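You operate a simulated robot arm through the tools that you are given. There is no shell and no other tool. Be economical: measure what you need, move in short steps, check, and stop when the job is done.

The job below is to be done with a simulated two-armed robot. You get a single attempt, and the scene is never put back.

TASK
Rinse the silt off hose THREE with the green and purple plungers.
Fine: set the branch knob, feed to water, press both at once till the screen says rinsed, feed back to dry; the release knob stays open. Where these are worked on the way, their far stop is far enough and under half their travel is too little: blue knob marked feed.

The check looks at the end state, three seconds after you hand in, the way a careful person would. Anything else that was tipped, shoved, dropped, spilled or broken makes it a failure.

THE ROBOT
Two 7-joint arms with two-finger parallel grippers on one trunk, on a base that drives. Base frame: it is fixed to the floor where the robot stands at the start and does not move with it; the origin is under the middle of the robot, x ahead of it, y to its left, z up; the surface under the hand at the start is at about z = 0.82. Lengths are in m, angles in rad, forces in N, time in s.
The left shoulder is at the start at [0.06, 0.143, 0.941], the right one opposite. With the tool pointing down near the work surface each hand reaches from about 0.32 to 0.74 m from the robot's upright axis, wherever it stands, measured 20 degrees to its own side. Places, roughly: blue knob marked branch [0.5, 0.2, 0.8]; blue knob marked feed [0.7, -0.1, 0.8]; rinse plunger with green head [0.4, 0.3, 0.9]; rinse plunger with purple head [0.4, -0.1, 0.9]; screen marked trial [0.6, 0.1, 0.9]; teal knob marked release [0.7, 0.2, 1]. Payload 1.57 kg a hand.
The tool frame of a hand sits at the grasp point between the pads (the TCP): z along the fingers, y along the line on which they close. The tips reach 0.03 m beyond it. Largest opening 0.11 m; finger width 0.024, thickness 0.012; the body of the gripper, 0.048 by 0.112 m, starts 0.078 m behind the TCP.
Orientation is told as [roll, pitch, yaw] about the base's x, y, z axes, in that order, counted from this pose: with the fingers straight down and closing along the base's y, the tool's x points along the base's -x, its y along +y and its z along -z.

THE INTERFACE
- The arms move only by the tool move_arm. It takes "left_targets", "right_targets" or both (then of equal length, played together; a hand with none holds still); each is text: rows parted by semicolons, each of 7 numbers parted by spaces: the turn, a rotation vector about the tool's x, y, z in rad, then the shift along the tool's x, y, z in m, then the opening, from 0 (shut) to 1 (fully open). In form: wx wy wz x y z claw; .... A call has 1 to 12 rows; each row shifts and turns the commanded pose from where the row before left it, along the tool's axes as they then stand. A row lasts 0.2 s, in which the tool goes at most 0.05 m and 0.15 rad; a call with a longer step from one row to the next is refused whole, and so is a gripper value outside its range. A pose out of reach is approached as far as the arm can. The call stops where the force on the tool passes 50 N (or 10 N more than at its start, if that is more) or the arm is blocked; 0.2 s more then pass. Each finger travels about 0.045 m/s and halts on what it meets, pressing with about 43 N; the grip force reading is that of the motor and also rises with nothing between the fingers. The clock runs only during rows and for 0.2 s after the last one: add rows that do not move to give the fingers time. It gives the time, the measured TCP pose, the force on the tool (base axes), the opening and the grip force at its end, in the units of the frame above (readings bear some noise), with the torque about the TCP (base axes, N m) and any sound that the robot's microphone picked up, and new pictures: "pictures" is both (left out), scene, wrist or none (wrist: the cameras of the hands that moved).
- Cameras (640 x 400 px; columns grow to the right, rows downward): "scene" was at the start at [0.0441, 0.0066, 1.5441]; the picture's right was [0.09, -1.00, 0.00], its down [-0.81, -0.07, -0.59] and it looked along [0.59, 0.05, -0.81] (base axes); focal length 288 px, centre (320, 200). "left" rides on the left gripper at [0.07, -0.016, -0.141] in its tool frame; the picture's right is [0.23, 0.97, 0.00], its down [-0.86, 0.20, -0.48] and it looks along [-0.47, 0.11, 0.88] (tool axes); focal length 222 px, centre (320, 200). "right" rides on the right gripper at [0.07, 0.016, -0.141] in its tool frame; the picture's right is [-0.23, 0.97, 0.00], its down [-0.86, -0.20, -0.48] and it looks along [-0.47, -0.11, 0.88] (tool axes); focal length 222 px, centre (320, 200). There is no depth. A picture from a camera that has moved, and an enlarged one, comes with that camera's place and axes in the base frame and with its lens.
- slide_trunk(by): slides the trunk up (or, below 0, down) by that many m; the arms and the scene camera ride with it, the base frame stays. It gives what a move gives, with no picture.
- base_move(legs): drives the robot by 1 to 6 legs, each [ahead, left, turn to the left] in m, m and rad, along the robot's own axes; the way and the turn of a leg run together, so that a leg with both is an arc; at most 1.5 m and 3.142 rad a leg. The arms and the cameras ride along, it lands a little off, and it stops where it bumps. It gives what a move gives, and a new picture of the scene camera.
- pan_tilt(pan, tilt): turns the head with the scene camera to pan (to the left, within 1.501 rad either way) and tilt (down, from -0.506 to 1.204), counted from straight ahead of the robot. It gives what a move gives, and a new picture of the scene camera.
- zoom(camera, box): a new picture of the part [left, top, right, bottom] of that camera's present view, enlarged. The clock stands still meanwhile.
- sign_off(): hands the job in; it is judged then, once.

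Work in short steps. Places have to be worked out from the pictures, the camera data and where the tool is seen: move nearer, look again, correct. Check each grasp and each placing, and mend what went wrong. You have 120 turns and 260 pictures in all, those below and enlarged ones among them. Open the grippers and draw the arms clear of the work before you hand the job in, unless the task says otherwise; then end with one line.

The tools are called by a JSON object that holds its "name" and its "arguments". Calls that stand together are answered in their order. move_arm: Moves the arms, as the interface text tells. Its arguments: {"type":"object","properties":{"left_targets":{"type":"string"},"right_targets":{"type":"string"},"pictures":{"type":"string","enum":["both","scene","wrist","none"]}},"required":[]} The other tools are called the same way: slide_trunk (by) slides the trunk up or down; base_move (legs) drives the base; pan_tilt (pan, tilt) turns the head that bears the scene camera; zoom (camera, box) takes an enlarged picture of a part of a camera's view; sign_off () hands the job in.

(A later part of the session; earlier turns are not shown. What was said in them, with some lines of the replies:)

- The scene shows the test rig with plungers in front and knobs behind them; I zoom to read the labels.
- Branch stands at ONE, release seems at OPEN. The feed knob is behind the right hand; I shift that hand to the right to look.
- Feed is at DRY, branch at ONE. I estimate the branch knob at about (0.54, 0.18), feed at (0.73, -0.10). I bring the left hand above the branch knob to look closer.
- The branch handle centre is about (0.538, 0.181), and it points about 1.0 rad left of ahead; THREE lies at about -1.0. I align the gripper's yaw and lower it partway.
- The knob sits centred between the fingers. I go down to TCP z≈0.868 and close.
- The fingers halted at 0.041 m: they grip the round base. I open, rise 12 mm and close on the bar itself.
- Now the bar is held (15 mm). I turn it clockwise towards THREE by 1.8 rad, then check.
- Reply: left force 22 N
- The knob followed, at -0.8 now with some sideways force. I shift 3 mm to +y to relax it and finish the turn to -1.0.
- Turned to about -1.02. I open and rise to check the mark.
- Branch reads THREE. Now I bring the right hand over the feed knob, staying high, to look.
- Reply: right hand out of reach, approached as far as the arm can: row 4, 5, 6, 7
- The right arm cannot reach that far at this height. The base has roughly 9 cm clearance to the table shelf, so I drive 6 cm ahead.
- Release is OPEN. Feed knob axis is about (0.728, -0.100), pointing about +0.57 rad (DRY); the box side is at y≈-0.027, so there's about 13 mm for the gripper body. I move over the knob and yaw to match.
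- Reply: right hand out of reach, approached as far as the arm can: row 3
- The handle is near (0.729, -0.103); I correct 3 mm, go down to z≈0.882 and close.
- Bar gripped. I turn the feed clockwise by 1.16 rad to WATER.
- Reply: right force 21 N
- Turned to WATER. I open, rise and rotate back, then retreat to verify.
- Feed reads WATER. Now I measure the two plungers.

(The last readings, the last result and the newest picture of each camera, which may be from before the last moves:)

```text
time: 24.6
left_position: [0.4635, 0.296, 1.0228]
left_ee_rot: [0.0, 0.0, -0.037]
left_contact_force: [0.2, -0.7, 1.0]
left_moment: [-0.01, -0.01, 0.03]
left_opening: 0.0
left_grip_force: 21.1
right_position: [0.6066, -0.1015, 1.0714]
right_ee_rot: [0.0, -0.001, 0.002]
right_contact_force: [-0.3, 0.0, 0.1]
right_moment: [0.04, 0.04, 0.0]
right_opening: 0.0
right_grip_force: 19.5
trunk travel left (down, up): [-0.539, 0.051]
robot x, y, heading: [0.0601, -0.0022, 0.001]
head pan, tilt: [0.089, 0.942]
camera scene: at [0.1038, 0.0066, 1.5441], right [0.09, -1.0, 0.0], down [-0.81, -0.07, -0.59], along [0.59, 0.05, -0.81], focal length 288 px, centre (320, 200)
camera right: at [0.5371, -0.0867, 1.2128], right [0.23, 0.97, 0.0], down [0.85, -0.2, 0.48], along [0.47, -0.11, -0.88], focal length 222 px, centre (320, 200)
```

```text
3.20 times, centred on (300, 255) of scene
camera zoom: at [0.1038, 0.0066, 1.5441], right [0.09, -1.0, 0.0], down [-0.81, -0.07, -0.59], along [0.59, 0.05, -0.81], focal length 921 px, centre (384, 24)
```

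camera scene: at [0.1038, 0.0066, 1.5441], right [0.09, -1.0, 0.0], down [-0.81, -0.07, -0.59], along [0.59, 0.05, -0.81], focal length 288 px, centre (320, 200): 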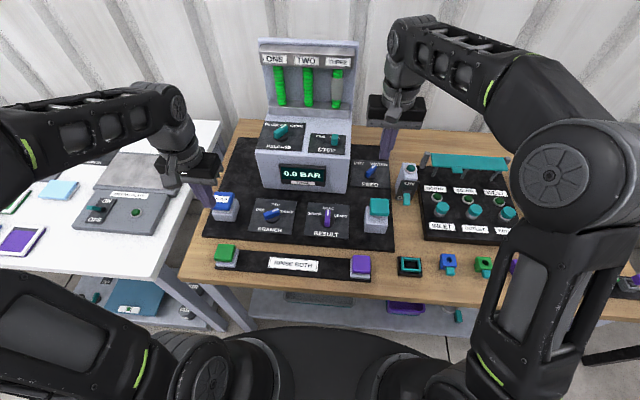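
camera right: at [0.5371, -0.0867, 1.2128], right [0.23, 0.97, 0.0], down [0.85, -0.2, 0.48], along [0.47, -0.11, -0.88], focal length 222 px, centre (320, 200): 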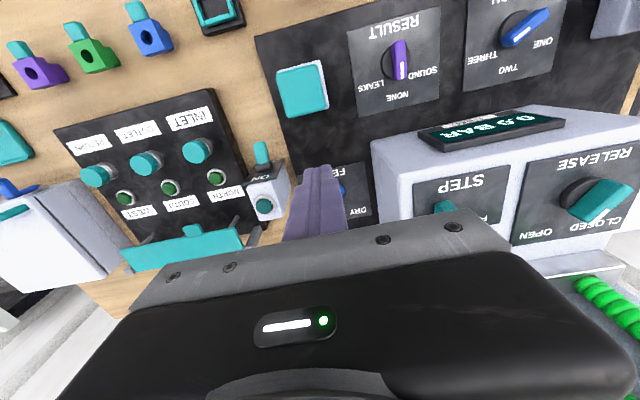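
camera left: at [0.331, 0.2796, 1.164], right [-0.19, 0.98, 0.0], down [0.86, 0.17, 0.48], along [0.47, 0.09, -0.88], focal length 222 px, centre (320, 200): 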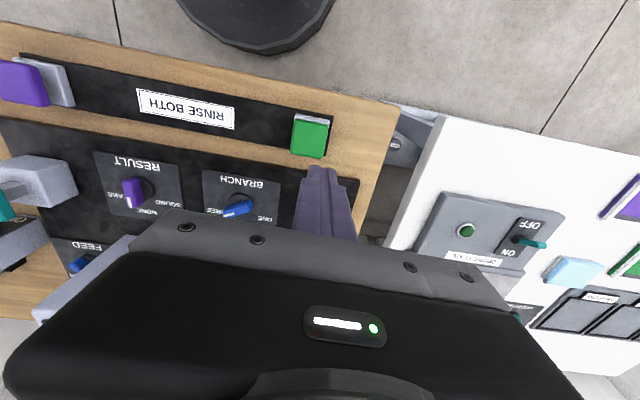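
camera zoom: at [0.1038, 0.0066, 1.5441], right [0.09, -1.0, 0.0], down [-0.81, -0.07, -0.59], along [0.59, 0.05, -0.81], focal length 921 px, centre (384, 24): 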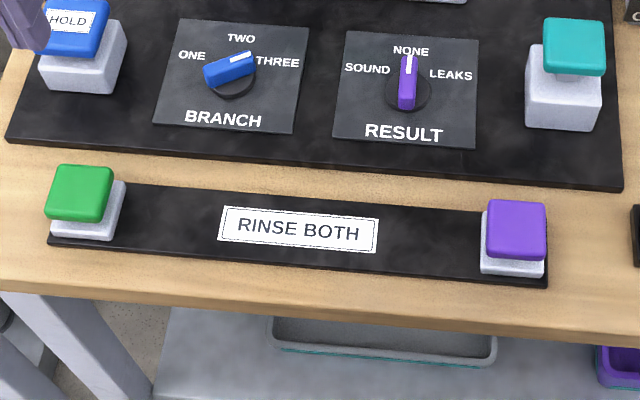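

{"name": "move_arm", "arguments": {"right_targets": "0 0 0 0.042 0.006 0.01 0;0 0 0 0.042 0.006 0.01 0;0 0 0 0.042 0.006 0.01 0;0 0 0 0.042 0.006 0.02 0;0 0 0 0.036 0.006 0.02 0", "left_targets": "0 0 0 0.014 -0.005 0.004 0;0 0 0 0.014 -0.005 0.004 0;0 0 0 0.014 -0.005 0.004 0;0 0 0 0.014 -0.005 0.005 0;0 0 0 0.014 -0.004 0.005 0", "pictures": "both"}}

```text
time: 25.8
left_position: [0.392, 0.2729, 0.9996]
left_ee_rot: [0.0, 0.0, -0.037]
left_contact_force: [0.3, -1.2, 0.0]
left_moment: [0.0, -0.02, 0.02]
left_opening: 0.0002
left_grip_force: 21.1
right_position: [0.4052, -0.0737, 1.0]
right_ee_rot: [0.001, -0.004, 0.001]
right_contact_force: [-0.7, -0.3, 0.6]
right_moment: [0.03, -0.01, 0.01]
right_opening: 0.0002
right_grip_force: 21.2
trunk travel left (down, up): [-0.539, 0.051]
robot x, y, heading: [0.0601, -0.0005, 0.005]
head pan, tilt: [0.089, 0.942]
camera scene: at [0.1037, 0.0067, 1.5442], right [0.09, -1.0, 0.0], down [-0.81, -0.07, -0.59], along [0.59, 0.05, -0.81], focal length 288 px, centre (320, 200)
camera right: at [0.3358, -0.0576, 1.1408], right [0.23, 0.97, 0.0], down [0.85, -0.2, 0.48], along [0.47, -0.11, -0.88], focal length 222 px, centre (320, 200)
camera left: at [0.3207, 0.2586, 1.1416], right [-0.19, 0.98, 0.0], down [0.86, 0.17, 0.48], along [0.47, 0.09, -0.88], focal length 222 px, centre (320, 200)
```

scene: 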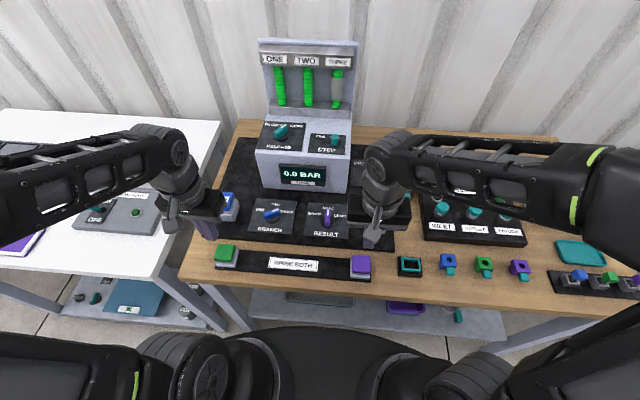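
right: 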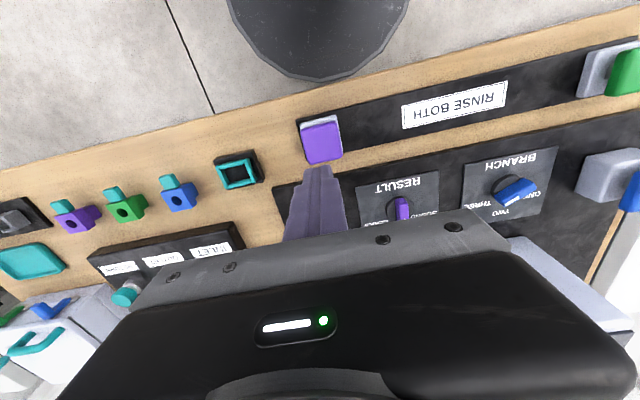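
left: 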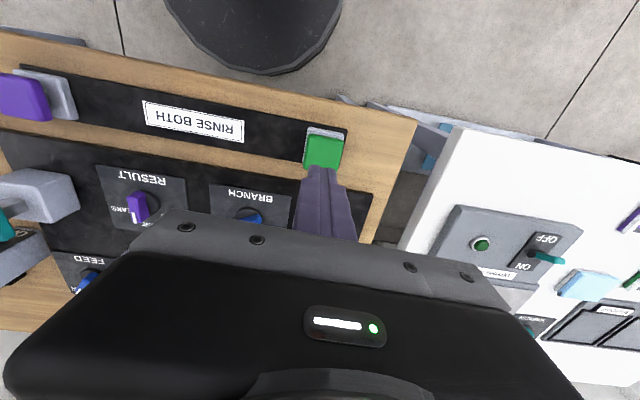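

Left is over the green head; right needs 6 mm back and 5 mm left. I correct and lower both to just above the heads.

{"name": "move_arm", "arguments": {"right_targets": "0 0 0 0.006 0.005 0.02 0;0 0 0 0 0 0.02 0;0 0 0 0 0 0.01 0", "left_targets": "0 0 0 0 0 0.02 0;0 0 0 0 0 0.02 0;0 0 0 0 0 0.01 0", "pictures": "both"}}

```text
time: 26.6
left_position: [0.392, 0.2729, 0.9489]
left_ee_rot: [0.001, -0.001, -0.04]
left_contact_force: [0.0, 0.1, 0.0]
left_moment: [-0.02, -0.01, -0.02]
left_opening: 0.0001
left_grip_force: 21.0
right_position: [0.3988, -0.0679, 0.9501]
right_ee_rot: [0.0, -0.002, 0.0]
right_contact_force: [0.1, 0.5, 0.3]
right_moment: [0.01, 0.0, 0.02]
right_opening: 0.0
right_grip_force: 21.6
trunk travel left (down, up): [-0.539, 0.051]
robot x, y, heading: [0.0621, 0.0017, -0.003]
head pan, tilt: [0.089, 0.942]
camera scene: at [0.1047, 0.0068, 1.5441], right [0.09, -1.0, 0.0], down [-0.81, -0.07, -0.59], along [0.59, 0.05, -0.81], focal length 288 px, centre (320, 200)
camera right: at [0.3304, -0.0529, 1.091], right [0.23, 0.97, 0.0], down [0.85, -0.2, 0.48], along [0.47, -0.11, -0.88], focal length 222 px, centre (320, 200)
camera left: at [0.3202, 0.2582, 1.0911], right [-0.19, 0.98, 0.0], down [0.86, 0.17, 0.48], along [0.47, 0.09, -0.88], focal length 222 px, centre (320, 200)
```

scene: 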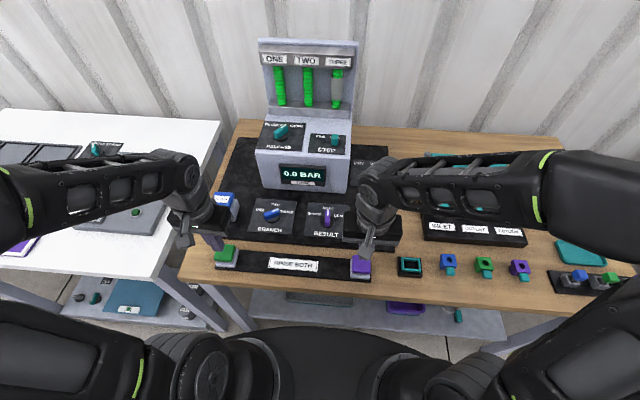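
right: 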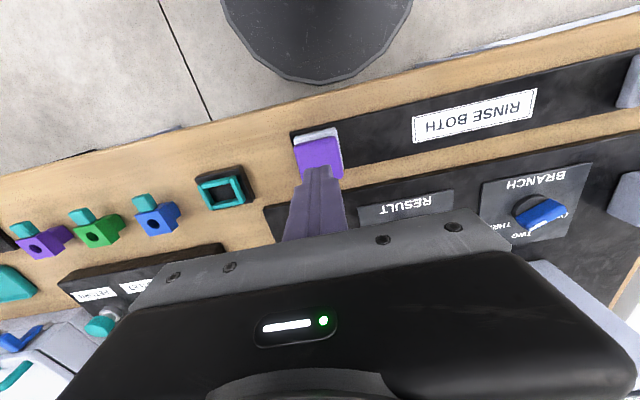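
left: 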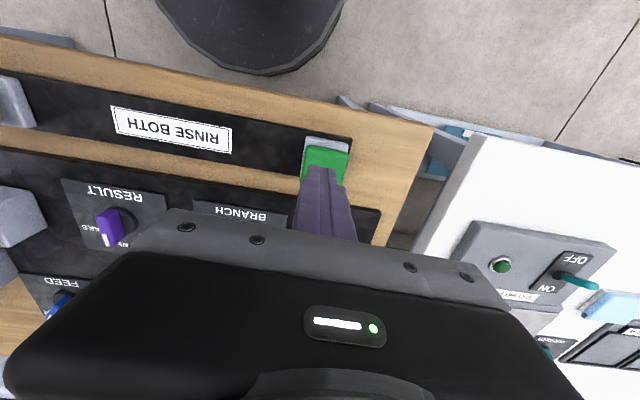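

Both fingertips are over their heads. I descend together in small steps to find contact.

{"name": "move_arm", "arguments": {"right_targets": "0 0 0 0 0 0.006 0;0 0 0 0 0 0.006 0;0 0 0 0 0 0.006 0;0 0 0 0 0 0.006 0", "left_targets": "0 0 0 0 0 0.006 0;0 0 0 0 0 0.006 0;0 0 0 0 0 0.006 0;0 0 0 0 0 0.006 0", "pictures": "none"}}

```text
time: 27.6
left_position: [0.3938, 0.2735, 0.9259]
left_ee_rot: [-0.001, -0.001, -0.037]
left_contact_force: [0.6, 0.2, -0.2]
left_moment: [-0.01, -0.01, 0.03]
left_opening: 0.0002
left_grip_force: 21.3
right_position: [0.3982, -0.0666, 0.9252]
right_ee_rot: [0.001, -0.001, 0.001]
right_contact_force: [0.3, 0.1, 0.3]
right_moment: [0.03, 0.02, 0.0]
right_opening: 0.0
right_grip_force: 21.2
trunk travel left (down, up): [-0.539, 0.051]
robot x, y, heading: [0.061, -0.002, 0.001]
head pan, tilt: [0.089, 0.942]
```

{"name": "move_arm", "arguments": {"right_targets": "0 0 0 0 0 0.004 0;0 0 0 0 0 0.004 0;0 0 0 0 0 0.004 0;0 0 0 0 0 0.004 0;0 0 0 0 0 0.004 0", "left_targets": "0 0 0 0 0 0.004 0;0 0 0 0 0 0.004 0;0 0 0 0 0 0.004 0;0 0 0 0 0 0.004 0;0 0 0 0 0 0.004 0", "pictures": "scene"}}

```text
time: 28.8
left_position: [0.3934, 0.2744, 0.9046]
left_ee_rot: [0.001, 0.0, -0.035]
left_contact_force: [-0.2, -0.3, 0.1]
left_moment: [0.04, 0.03, 0.02]
left_opening: 0.0003
left_grip_force: 21.1
right_position: [0.4005, -0.0668, 0.9068]
right_ee_rot: [-0.001, -0.002, 0.001]
right_contact_force: [-0.7, 0.2, 0.4]
right_moment: [0.0, 0.02, 0.0]
right_opening: 0.0002
right_grip_force: 21.5
trunk travel left (down, up): [-0.539, 0.051]
robot x, y, heading: [0.0609, -0.0014, 0.005]
head pan, tilt: [0.089, 0.942]
camera scene: at [0.1049, 0.0068, 1.5441], right [0.09, -1.0, 0.0], down [-0.81, -0.07, -0.59], along [0.59, 0.05, -0.81], focal length 288 px, centre (320, 200)
```

scene: 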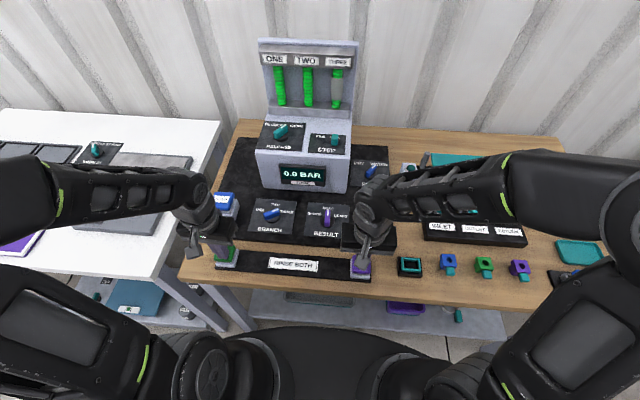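

{"name": "move_arm", "arguments": {"right_targets": "0 0 0 0 0 0.004 0;0 0 0 0 0 0.004 0;0 0 0 0 0 0.004 0", "left_targets": "0 0 0 0 0 0.004 0;0 0 0 0 0 0.004 0;0 0 0 0 0 0.004 0", "pictures": "wrist"}}

```text
time: 29.6
left_position: [0.393, 0.2742, 0.8949]
left_ee_rot: [0.001, 0.0, -0.038]
left_contact_force: [-0.9, -1.6, 2.9]
left_moment: [-0.01, 0.08, -0.04]
left_opening: 0.0001
left_grip_force: 21.3
right_position: [0.3988, -0.0665, 0.8958]
right_ee_rot: [-0.001, -0.003, 0.003]
right_contact_force: [1.0, 1.1, 2.7]
right_moment: [0.02, 0.03, -0.04]
right_opening: 0.0001
right_grip_force: 21.2
trunk travel left (down, up): [-0.539, 0.051]
robot x, y, heading: [0.0655, -0.0001, 0.006]
head pan, tilt: [0.089, 0.942]
heard: click, click
camera right: at [0.3298, -0.0519, 1.0362], right [0.23, 0.97, 0.0], down [0.85, -0.2, 0.48], along [0.47, -0.11, -0.88], focal length 222 px, centre (320, 200)
camera left: at [0.3206, 0.2584, 1.0354], right [-0.19, 0.98, 0.0], down [0.86, 0.17, 0.48], along [0.47, 0.09, -0.88], focal length 222 px, centre (320, 200)
```

right: 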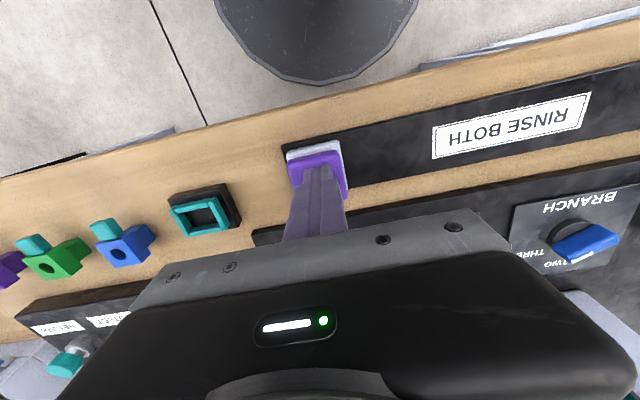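
left: 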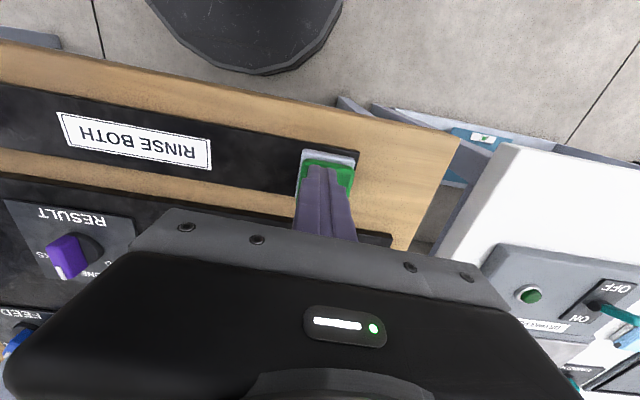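

Both clicked together with ~3 N. I press 3 mm deeper and hold, watching the screen.

{"name": "move_arm", "arguments": {"right_targets": "0 0 0 0 0 0.003 0;0 0 0 0 0 0 0;0 0 0 0 0 0 0;0 0 0 0 0 0 0;0 0 0 0 0 0 0", "left_targets": "0 0 0 0 0 0.003 0;0 0 0 0 0 0 0;0 0 0 0 0 0 0;0 0 0 0 0 0 0;0 0 0 0 0 0 0", "pictures": "none"}}

{"name": "zoom", "arguments": {"camera": "scene", "box": [250, 30, 390, 200]}}

```text
time: 30.8
left_position: [0.3928, 0.2748, 0.8907]
left_ee_rot: [0.0, -0.001, -0.037]
left_contact_force: [0.3, 2.2, 3.0]
left_moment: [0.05, 0.01, -0.01]
left_opening: 0.0002
left_grip_force: 21.3
right_position: [0.4004, -0.0675, 0.8921]
right_ee_rot: [0.0, -0.004, 0.001]
right_contact_force: [-0.6, -0.2, 3.5]
right_moment: [0.04, 0.08, 0.01]
right_opening: 0.0001
right_grip_force: 21.0
trunk travel left (down, up): [-0.539, 0.051]
robot x, y, heading: [0.059, 0.0036, -0.001]
head pan, tilt: [0.089, 0.942]
```

```text
2.35 times, centred on (320, 115) of scene
camera zoom: at [0.1043, 0.0068, 1.5441], right [0.09, -1.0, 0.0], down [-0.81, -0.07, -0.59], along [0.59, 0.05, -0.81], focal length 677 px, centre (320, 400)
```

zoom: 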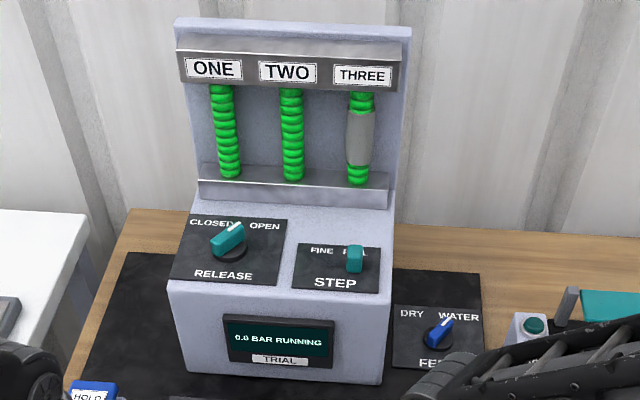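

"RUNNING". I keep holding.

{"name": "move_arm", "arguments": {"right_targets": "0 0 0 0 0 0 0;0 0 0 0 0 0 0;0 0 0 0 0 0 0;0 0 0 0 0 0 0;0 0 0 0 0 0 0;0 0 0 0 0 0 0;0 0 0 0 0 0 0;0 0 0 0 0 0 0", "left_targets": "0 0 0 0 0 0 0;0 0 0 0 0 0 0;0 0 0 0 0 0 0;0 0 0 0 0 0 0;0 0 0 0 0 0 0;0 0 0 0 0 0 0;0 0 0 0 0 0 0;0 0 0 0 0 0 0", "pictures": "none"}}

{"name": "zoom", "arguments": {"camera": "scene", "box": [250, 30, 390, 200]}}

```text
time: 32.6
left_position: [0.3911, 0.2732, 0.8905]
left_ee_rot: [-0.001, 0.0, -0.039]
left_contact_force: [0.6, 2.7, 4.2]
left_moment: [0.06, 0.05, -0.02]
left_opening: 0.0001
left_grip_force: 21.1
right_position: [0.4002, -0.0672, 0.8932]
right_ee_rot: [0.001, -0.003, 0.003]
right_contact_force: [-0.7, -1.3, 4.4]
right_moment: [-0.03, 0.05, 0.0]
right_opening: 0.0
right_grip_force: 21.7
trunk travel left (down, up): [-0.539, 0.051]
robot x, y, heading: [0.0598, -0.0026, 0.004]
head pan, tilt: [0.089, 0.942]
```

```text
2.35 times, centred on (320, 115) of scene
camera zoom: at [0.1043, 0.0067, 1.5441], right [0.09, -1.0, 0.0], down [-0.81, -0.07, -0.59], along [0.59, 0.05, -0.81], focal length 677 px, centre (320, 400)
```

zoom: 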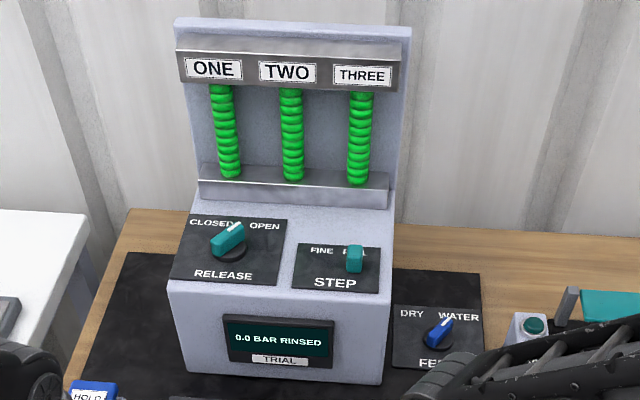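

The screen says RINSED and hose THREE is clean. I lift both hands and take the right hand back toward the feed knob.

{"name": "move_arm", "arguments": {"right_targets": "0 0 0 0 0 -0.04 0;0 0 0 0 0 -0.045 0;0 0 0 0 0 -0.045 0;0 0 0 0 0 -0.04 0;0 0 0 -0.042 -0.006 0 0.4;0 0 0 -0.042 -0.006 0 0.45;0 0 0 -0.042 -0.007 0 0.45;0 0 0 -0.042 -0.007 0 0.45;0 0 0 -0.042 -0.007 0 0.45", "left_targets": "0 0 0 0 0 -0.04 0;0 0 0 0 0 -0.045 0;0 0 0 0 0 -0.045 0;0 0 0 0 0 0 0;0 0 0 0 0 0 0;0 0 0 0 0 0 0;0 0 0 0 0 0 0;0 0 0 0 0 0 0;0 0 0 0 0 0 0", "pictures": "scene"}}

```text
time: 34.6
left_position: [0.3904, 0.2754, 1.0207]
left_ee_rot: [0.001, 0.003, -0.04]
left_contact_force: [-1.0, 0.0, -0.3]
left_moment: [0.02, 0.01, 0.0]
left_opening: 0.0
left_grip_force: 21.3
right_position: [0.6094, -0.0983, 1.0602]
right_ee_rot: [0.0, 0.0, 0.002]
right_contact_force: [0.6, 0.4, -0.1]
right_moment: [-0.02, 0.02, 0.02]
right_opening: 0.0496
right_grip_force: 0.0
trunk travel left (down, up): [-0.539, 0.051]
robot x, y, heading: [0.0572, 0.006, -0.002]
head pan, tilt: [0.089, 0.942]
camera scene: at [0.1061, 0.0068, 1.544], right [0.09, -1.0, 0.0], down [-0.81, -0.07, -0.59], along [0.58, 0.05, -0.81], focal length 288 px, centre (320, 200)
```

scene: 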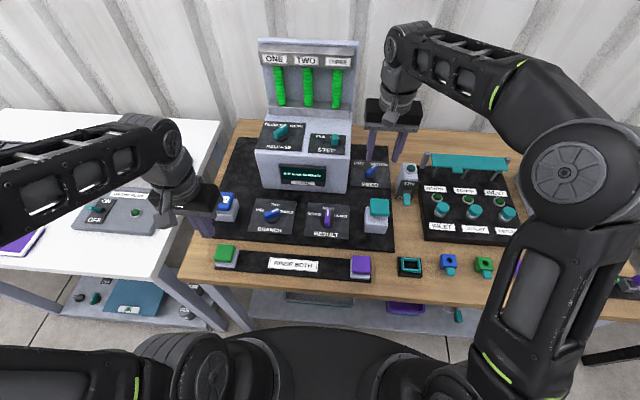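

{"name": "move_arm", "arguments": {"right_targets": "0 0 0 -0.025 0 0.035 0.45;0 0 0 -0.03 0 0.03 0.45;0 0 0 -0.032 -0.002 0.03 0.45;0 0 0 -0.032 0 0.02 0.45;0 0 0.145 0 0 0 0.45;0 0 0.145 0 0 0 0.45;0 0 0.145 0 0 0 0.45;0 0 0.145 0 0 0 0.45", "pictures": "wrist"}}

```text
time: 36.4
left_position: [0.3909, 0.2761, 1.0195]
left_ee_rot: [0.0, 0.0, -0.037]
left_contact_force: [0.0, 0.0, 0.1]
left_moment: [-0.03, 0.0, 0.0]
left_opening: 0.0
left_grip_force: 21.5
right_position: [0.7275, -0.1008, 0.9467]
right_ee_rot: [0.002, -0.002, -0.581]
right_contact_force: [0.8, -1.0, -0.4]
right_moment: [0.02, -0.01, 0.02]
right_opening: 0.0495
right_grip_force: 0.1
trunk travel left (down, up): [-0.539, 0.051]
robot x, y, heading: [0.0561, -0.001, 0.006]
head pan, tilt: [0.089, 0.942]
camera right: at [0.6792, -0.051, 1.0891], right [0.72, 0.69, 0.0], down [0.6, -0.64, 0.48], along [0.33, -0.35, -0.88], focal length 222 px, centre (320, 200)
```

right: 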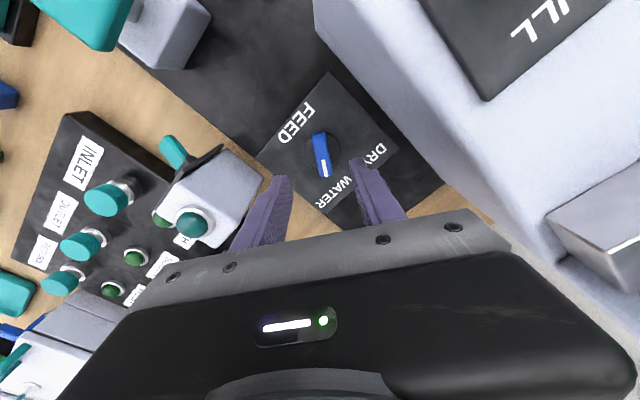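

The knob is centred and aligned. I lower to z≈0.882 and close.

{"name": "move_arm", "arguments": {"right_targets": "0 0 0 0 0 0.022 0.45;0 0 0 0 0 0.022 0.45;0 0 0 0 0 0.021 0.45;0 0 0 0 0 0 0;0 0 0 0 0 0 0;0 0 0 0 0 0 0;0 0 0 0 0 0 0", "pictures": "wrist"}}

```text
time: 38.0
left_position: [0.3906, 0.2771, 1.0197]
left_ee_rot: [0.001, -0.001, -0.037]
left_contact_force: [0.5, 0.3, -0.2]
left_moment: [0.0, 0.01, 0.0]
left_opening: 0.0001
left_grip_force: 20.7
right_position: [0.728, -0.0992, 0.8813]
right_ee_rot: [0.001, -0.003, -0.577]
right_contact_force: [5.4, 6.3, -1.5]
right_moment: [0.09, -0.31, 0.0]
right_opening: 0.0148
right_grip_force: 30.9
trunk travel left (down, up): [-0.539, 0.051]
robot x, y, heading: [0.0608, 0.0015, 0.005]
head pan, tilt: [0.089, 0.942]
camera right: at [0.6796, -0.0487, 1.0232], right [0.72, 0.69, 0.0], down [0.61, -0.63, 0.48], along [0.33, -0.35, -0.88], focal length 222 px, centre (320, 200)
```

right: 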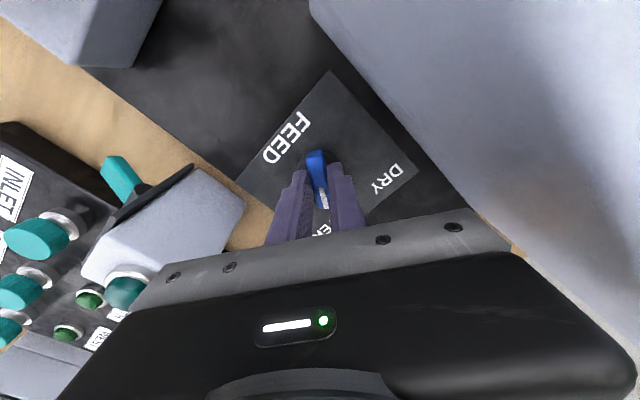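

Gripped; I turn counter-clockwise back to DRY.

{"name": "move_arm", "arguments": {"right_targets": "0 0 -0.145 0 0 0 0;0 0 -0.145 0 0 0 0;0 0 -0.145 0 0 0 0;0 0 -0.145 0 0 0 0;0 0 -0.145 0 0 0 0;0 0 -0.145 0 0 0 0;0 0 -0.145 0 0 0 0;0 0 -0.145 0 0 0 0", "pictures": "none"}}

```text
time: 39.8
left_position: [0.3908, 0.2752, 1.0193]
left_ee_rot: [0.0, -0.001, -0.038]
left_contact_force: [-1.1, 0.3, 0.4]
left_moment: [0.02, -0.01, 0.01]
left_opening: 0.0
left_grip_force: 20.8
right_position: [0.7291, -0.1013, 0.8809]
right_ee_rot: [-0.001, 0.002, 0.584]
right_contact_force: [6.4, 6.8, -3.2]
right_moment: [0.64, -0.62, 0.04]
right_opening: 0.0148
right_grip_force: 30.8
trunk travel left (down, up): [-0.539, 0.051]
robot x, y, heading: [0.06, 0.0008, 0.006]
head pan, tilt: [0.089, 0.942]
```

Turn completed. I release, rise, un-yaw and retreat as before.

{"name": "move_arm", "arguments": {"right_targets": "0 0 0 0 0 0 0.45;0 0 0 0 0 0 0.45;0 0 0 0 0 -0.03 0.45;0 0 0 0 0 -0.03 0.45;0 0 0.145 0 0 -0.01 0.45;0 0 0.145 0 0 0 0.45;0 0 0.145 0 0 0 0.45;0 0 0.145 0 0 0 0.45;0 0 0 0.03 0 -0.03 0.45;0 0 0 0.03 0 -0.03 0.5;0 0 0 0.03 0 -0.03 0.5;0 0 0 0.03 0 -0.03 0.5", "pictures": "scene"}}

{"name": "zoom", "arguments": {"camera": "scene", "box": [200, 110, 400, 280]}}

```text
time: 42.4
left_position: [0.3897, 0.2734, 1.0198]
left_ee_rot: [0.001, 0.0, -0.038]
left_contact_force: [-0.4, 0.0, -0.5]
left_moment: [-0.01, -0.04, 0.02]
left_opening: 0.0
left_grip_force: 21.4
right_position: [0.6046, -0.1033, 1.0721]
right_ee_rot: [0.0, -0.002, -0.001]
right_contact_force: [0.1, 0.4, -0.1]
right_moment: [0.0, -0.02, 0.02]
right_opening: 0.0549
right_grip_force: 0.1
trunk travel left (down, up): [-0.539, 0.051]
robot x, y, heading: [0.0571, 0.0016, 0.002]
head pan, tilt: [0.089, 0.942]
camera scene: at [0.1037, 0.0065, 1.5441], right [0.09, -1.0, 0.0], down [-0.81, -0.07, -0.59], along [0.59, 0.05, -0.81], focal length 288 px, centre (320, 200)
```

scene: 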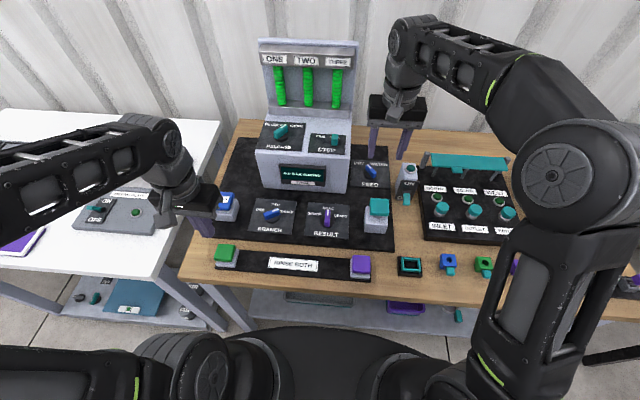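

```text
2.35 times, centred on (300, 195) of scene
camera zoom: at [0.1037, 0.0065, 1.5441], right [0.09, -1.0, 0.0], down [-0.81, -0.07, -0.59], along [0.59, 0.05, -0.81], focal length 677 px, centre (367, 212)
```

zoom: 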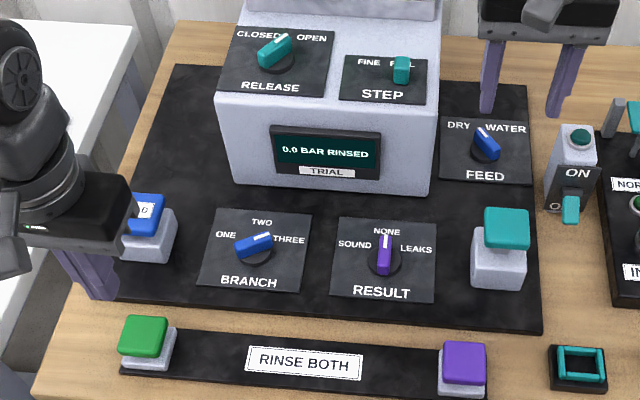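

Feed is at DRY, branch THREE, release OPEN, screen RINSED. I draw both arms up and clear with open grippers.

{"name": "move_arm", "arguments": {"right_targets": "0 0 0 0.04 0 -0.01 0.6;0 0 0 0.04 0 -0.01 0.8;0 0 0 0.04 0 -0.01 1;0 0 0 0.03 -0.03 -0.01 1;0 0 0 0.02 -0.03 0 1;0 0 0 0 -0.03 0 1", "left_targets": "0 0 0 0 0 -0.03 0.2;0 0 0 0 0 -0.03 0.4;0 0 0 0 0 -0.03 0.6;0 0 0 0 0 0 0.8;0 0 0 0 0 0 1;0 0 0 0 0 0 1", "pictures": "scene"}}

```text
time: 43.8
left_position: [0.3905, 0.2741, 1.1109]
left_ee_rot: [-0.002, 0.0, -0.038]
left_contact_force: [-0.4, 0.9, -0.2]
left_moment: [0.01, -0.04, -0.02]
left_opening: 0.1099
left_grip_force: 0.1
right_position: [0.4392, -0.192, 1.1122]
right_ee_rot: [-0.001, -0.002, 0.0]
right_contact_force: [0.4, -0.2, -0.1]
right_moment: [0.01, -0.03, 0.0]
right_opening: 0.11
right_grip_force: 0.0
trunk travel left (down, up): [-0.539, 0.051]
robot x, y, heading: [0.0595, 0.0028, 0.003]
head pan, tilt: [0.089, 0.942]
camera scene: at [0.1049, 0.0061, 1.5441], right [0.09, -1.0, 0.0], down [-0.81, -0.07, -0.59], along [0.59, 0.05, -0.81], focal length 288 px, centre (320, 200)
```

scene: 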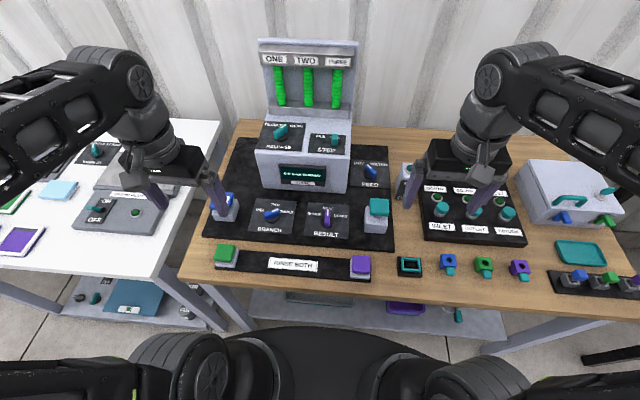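

Everything is in its end state and both arms are clear, so I hand in.

{"name": "sign_off", "arguments": {}}

```text
The job is handed in.
```

Hose THREE is rinsed: the screen reads RINSED and the silt is gone. The branch knob is at THREE, feed is back at DRY, release is still open, and both arms are clear with the grippers open.
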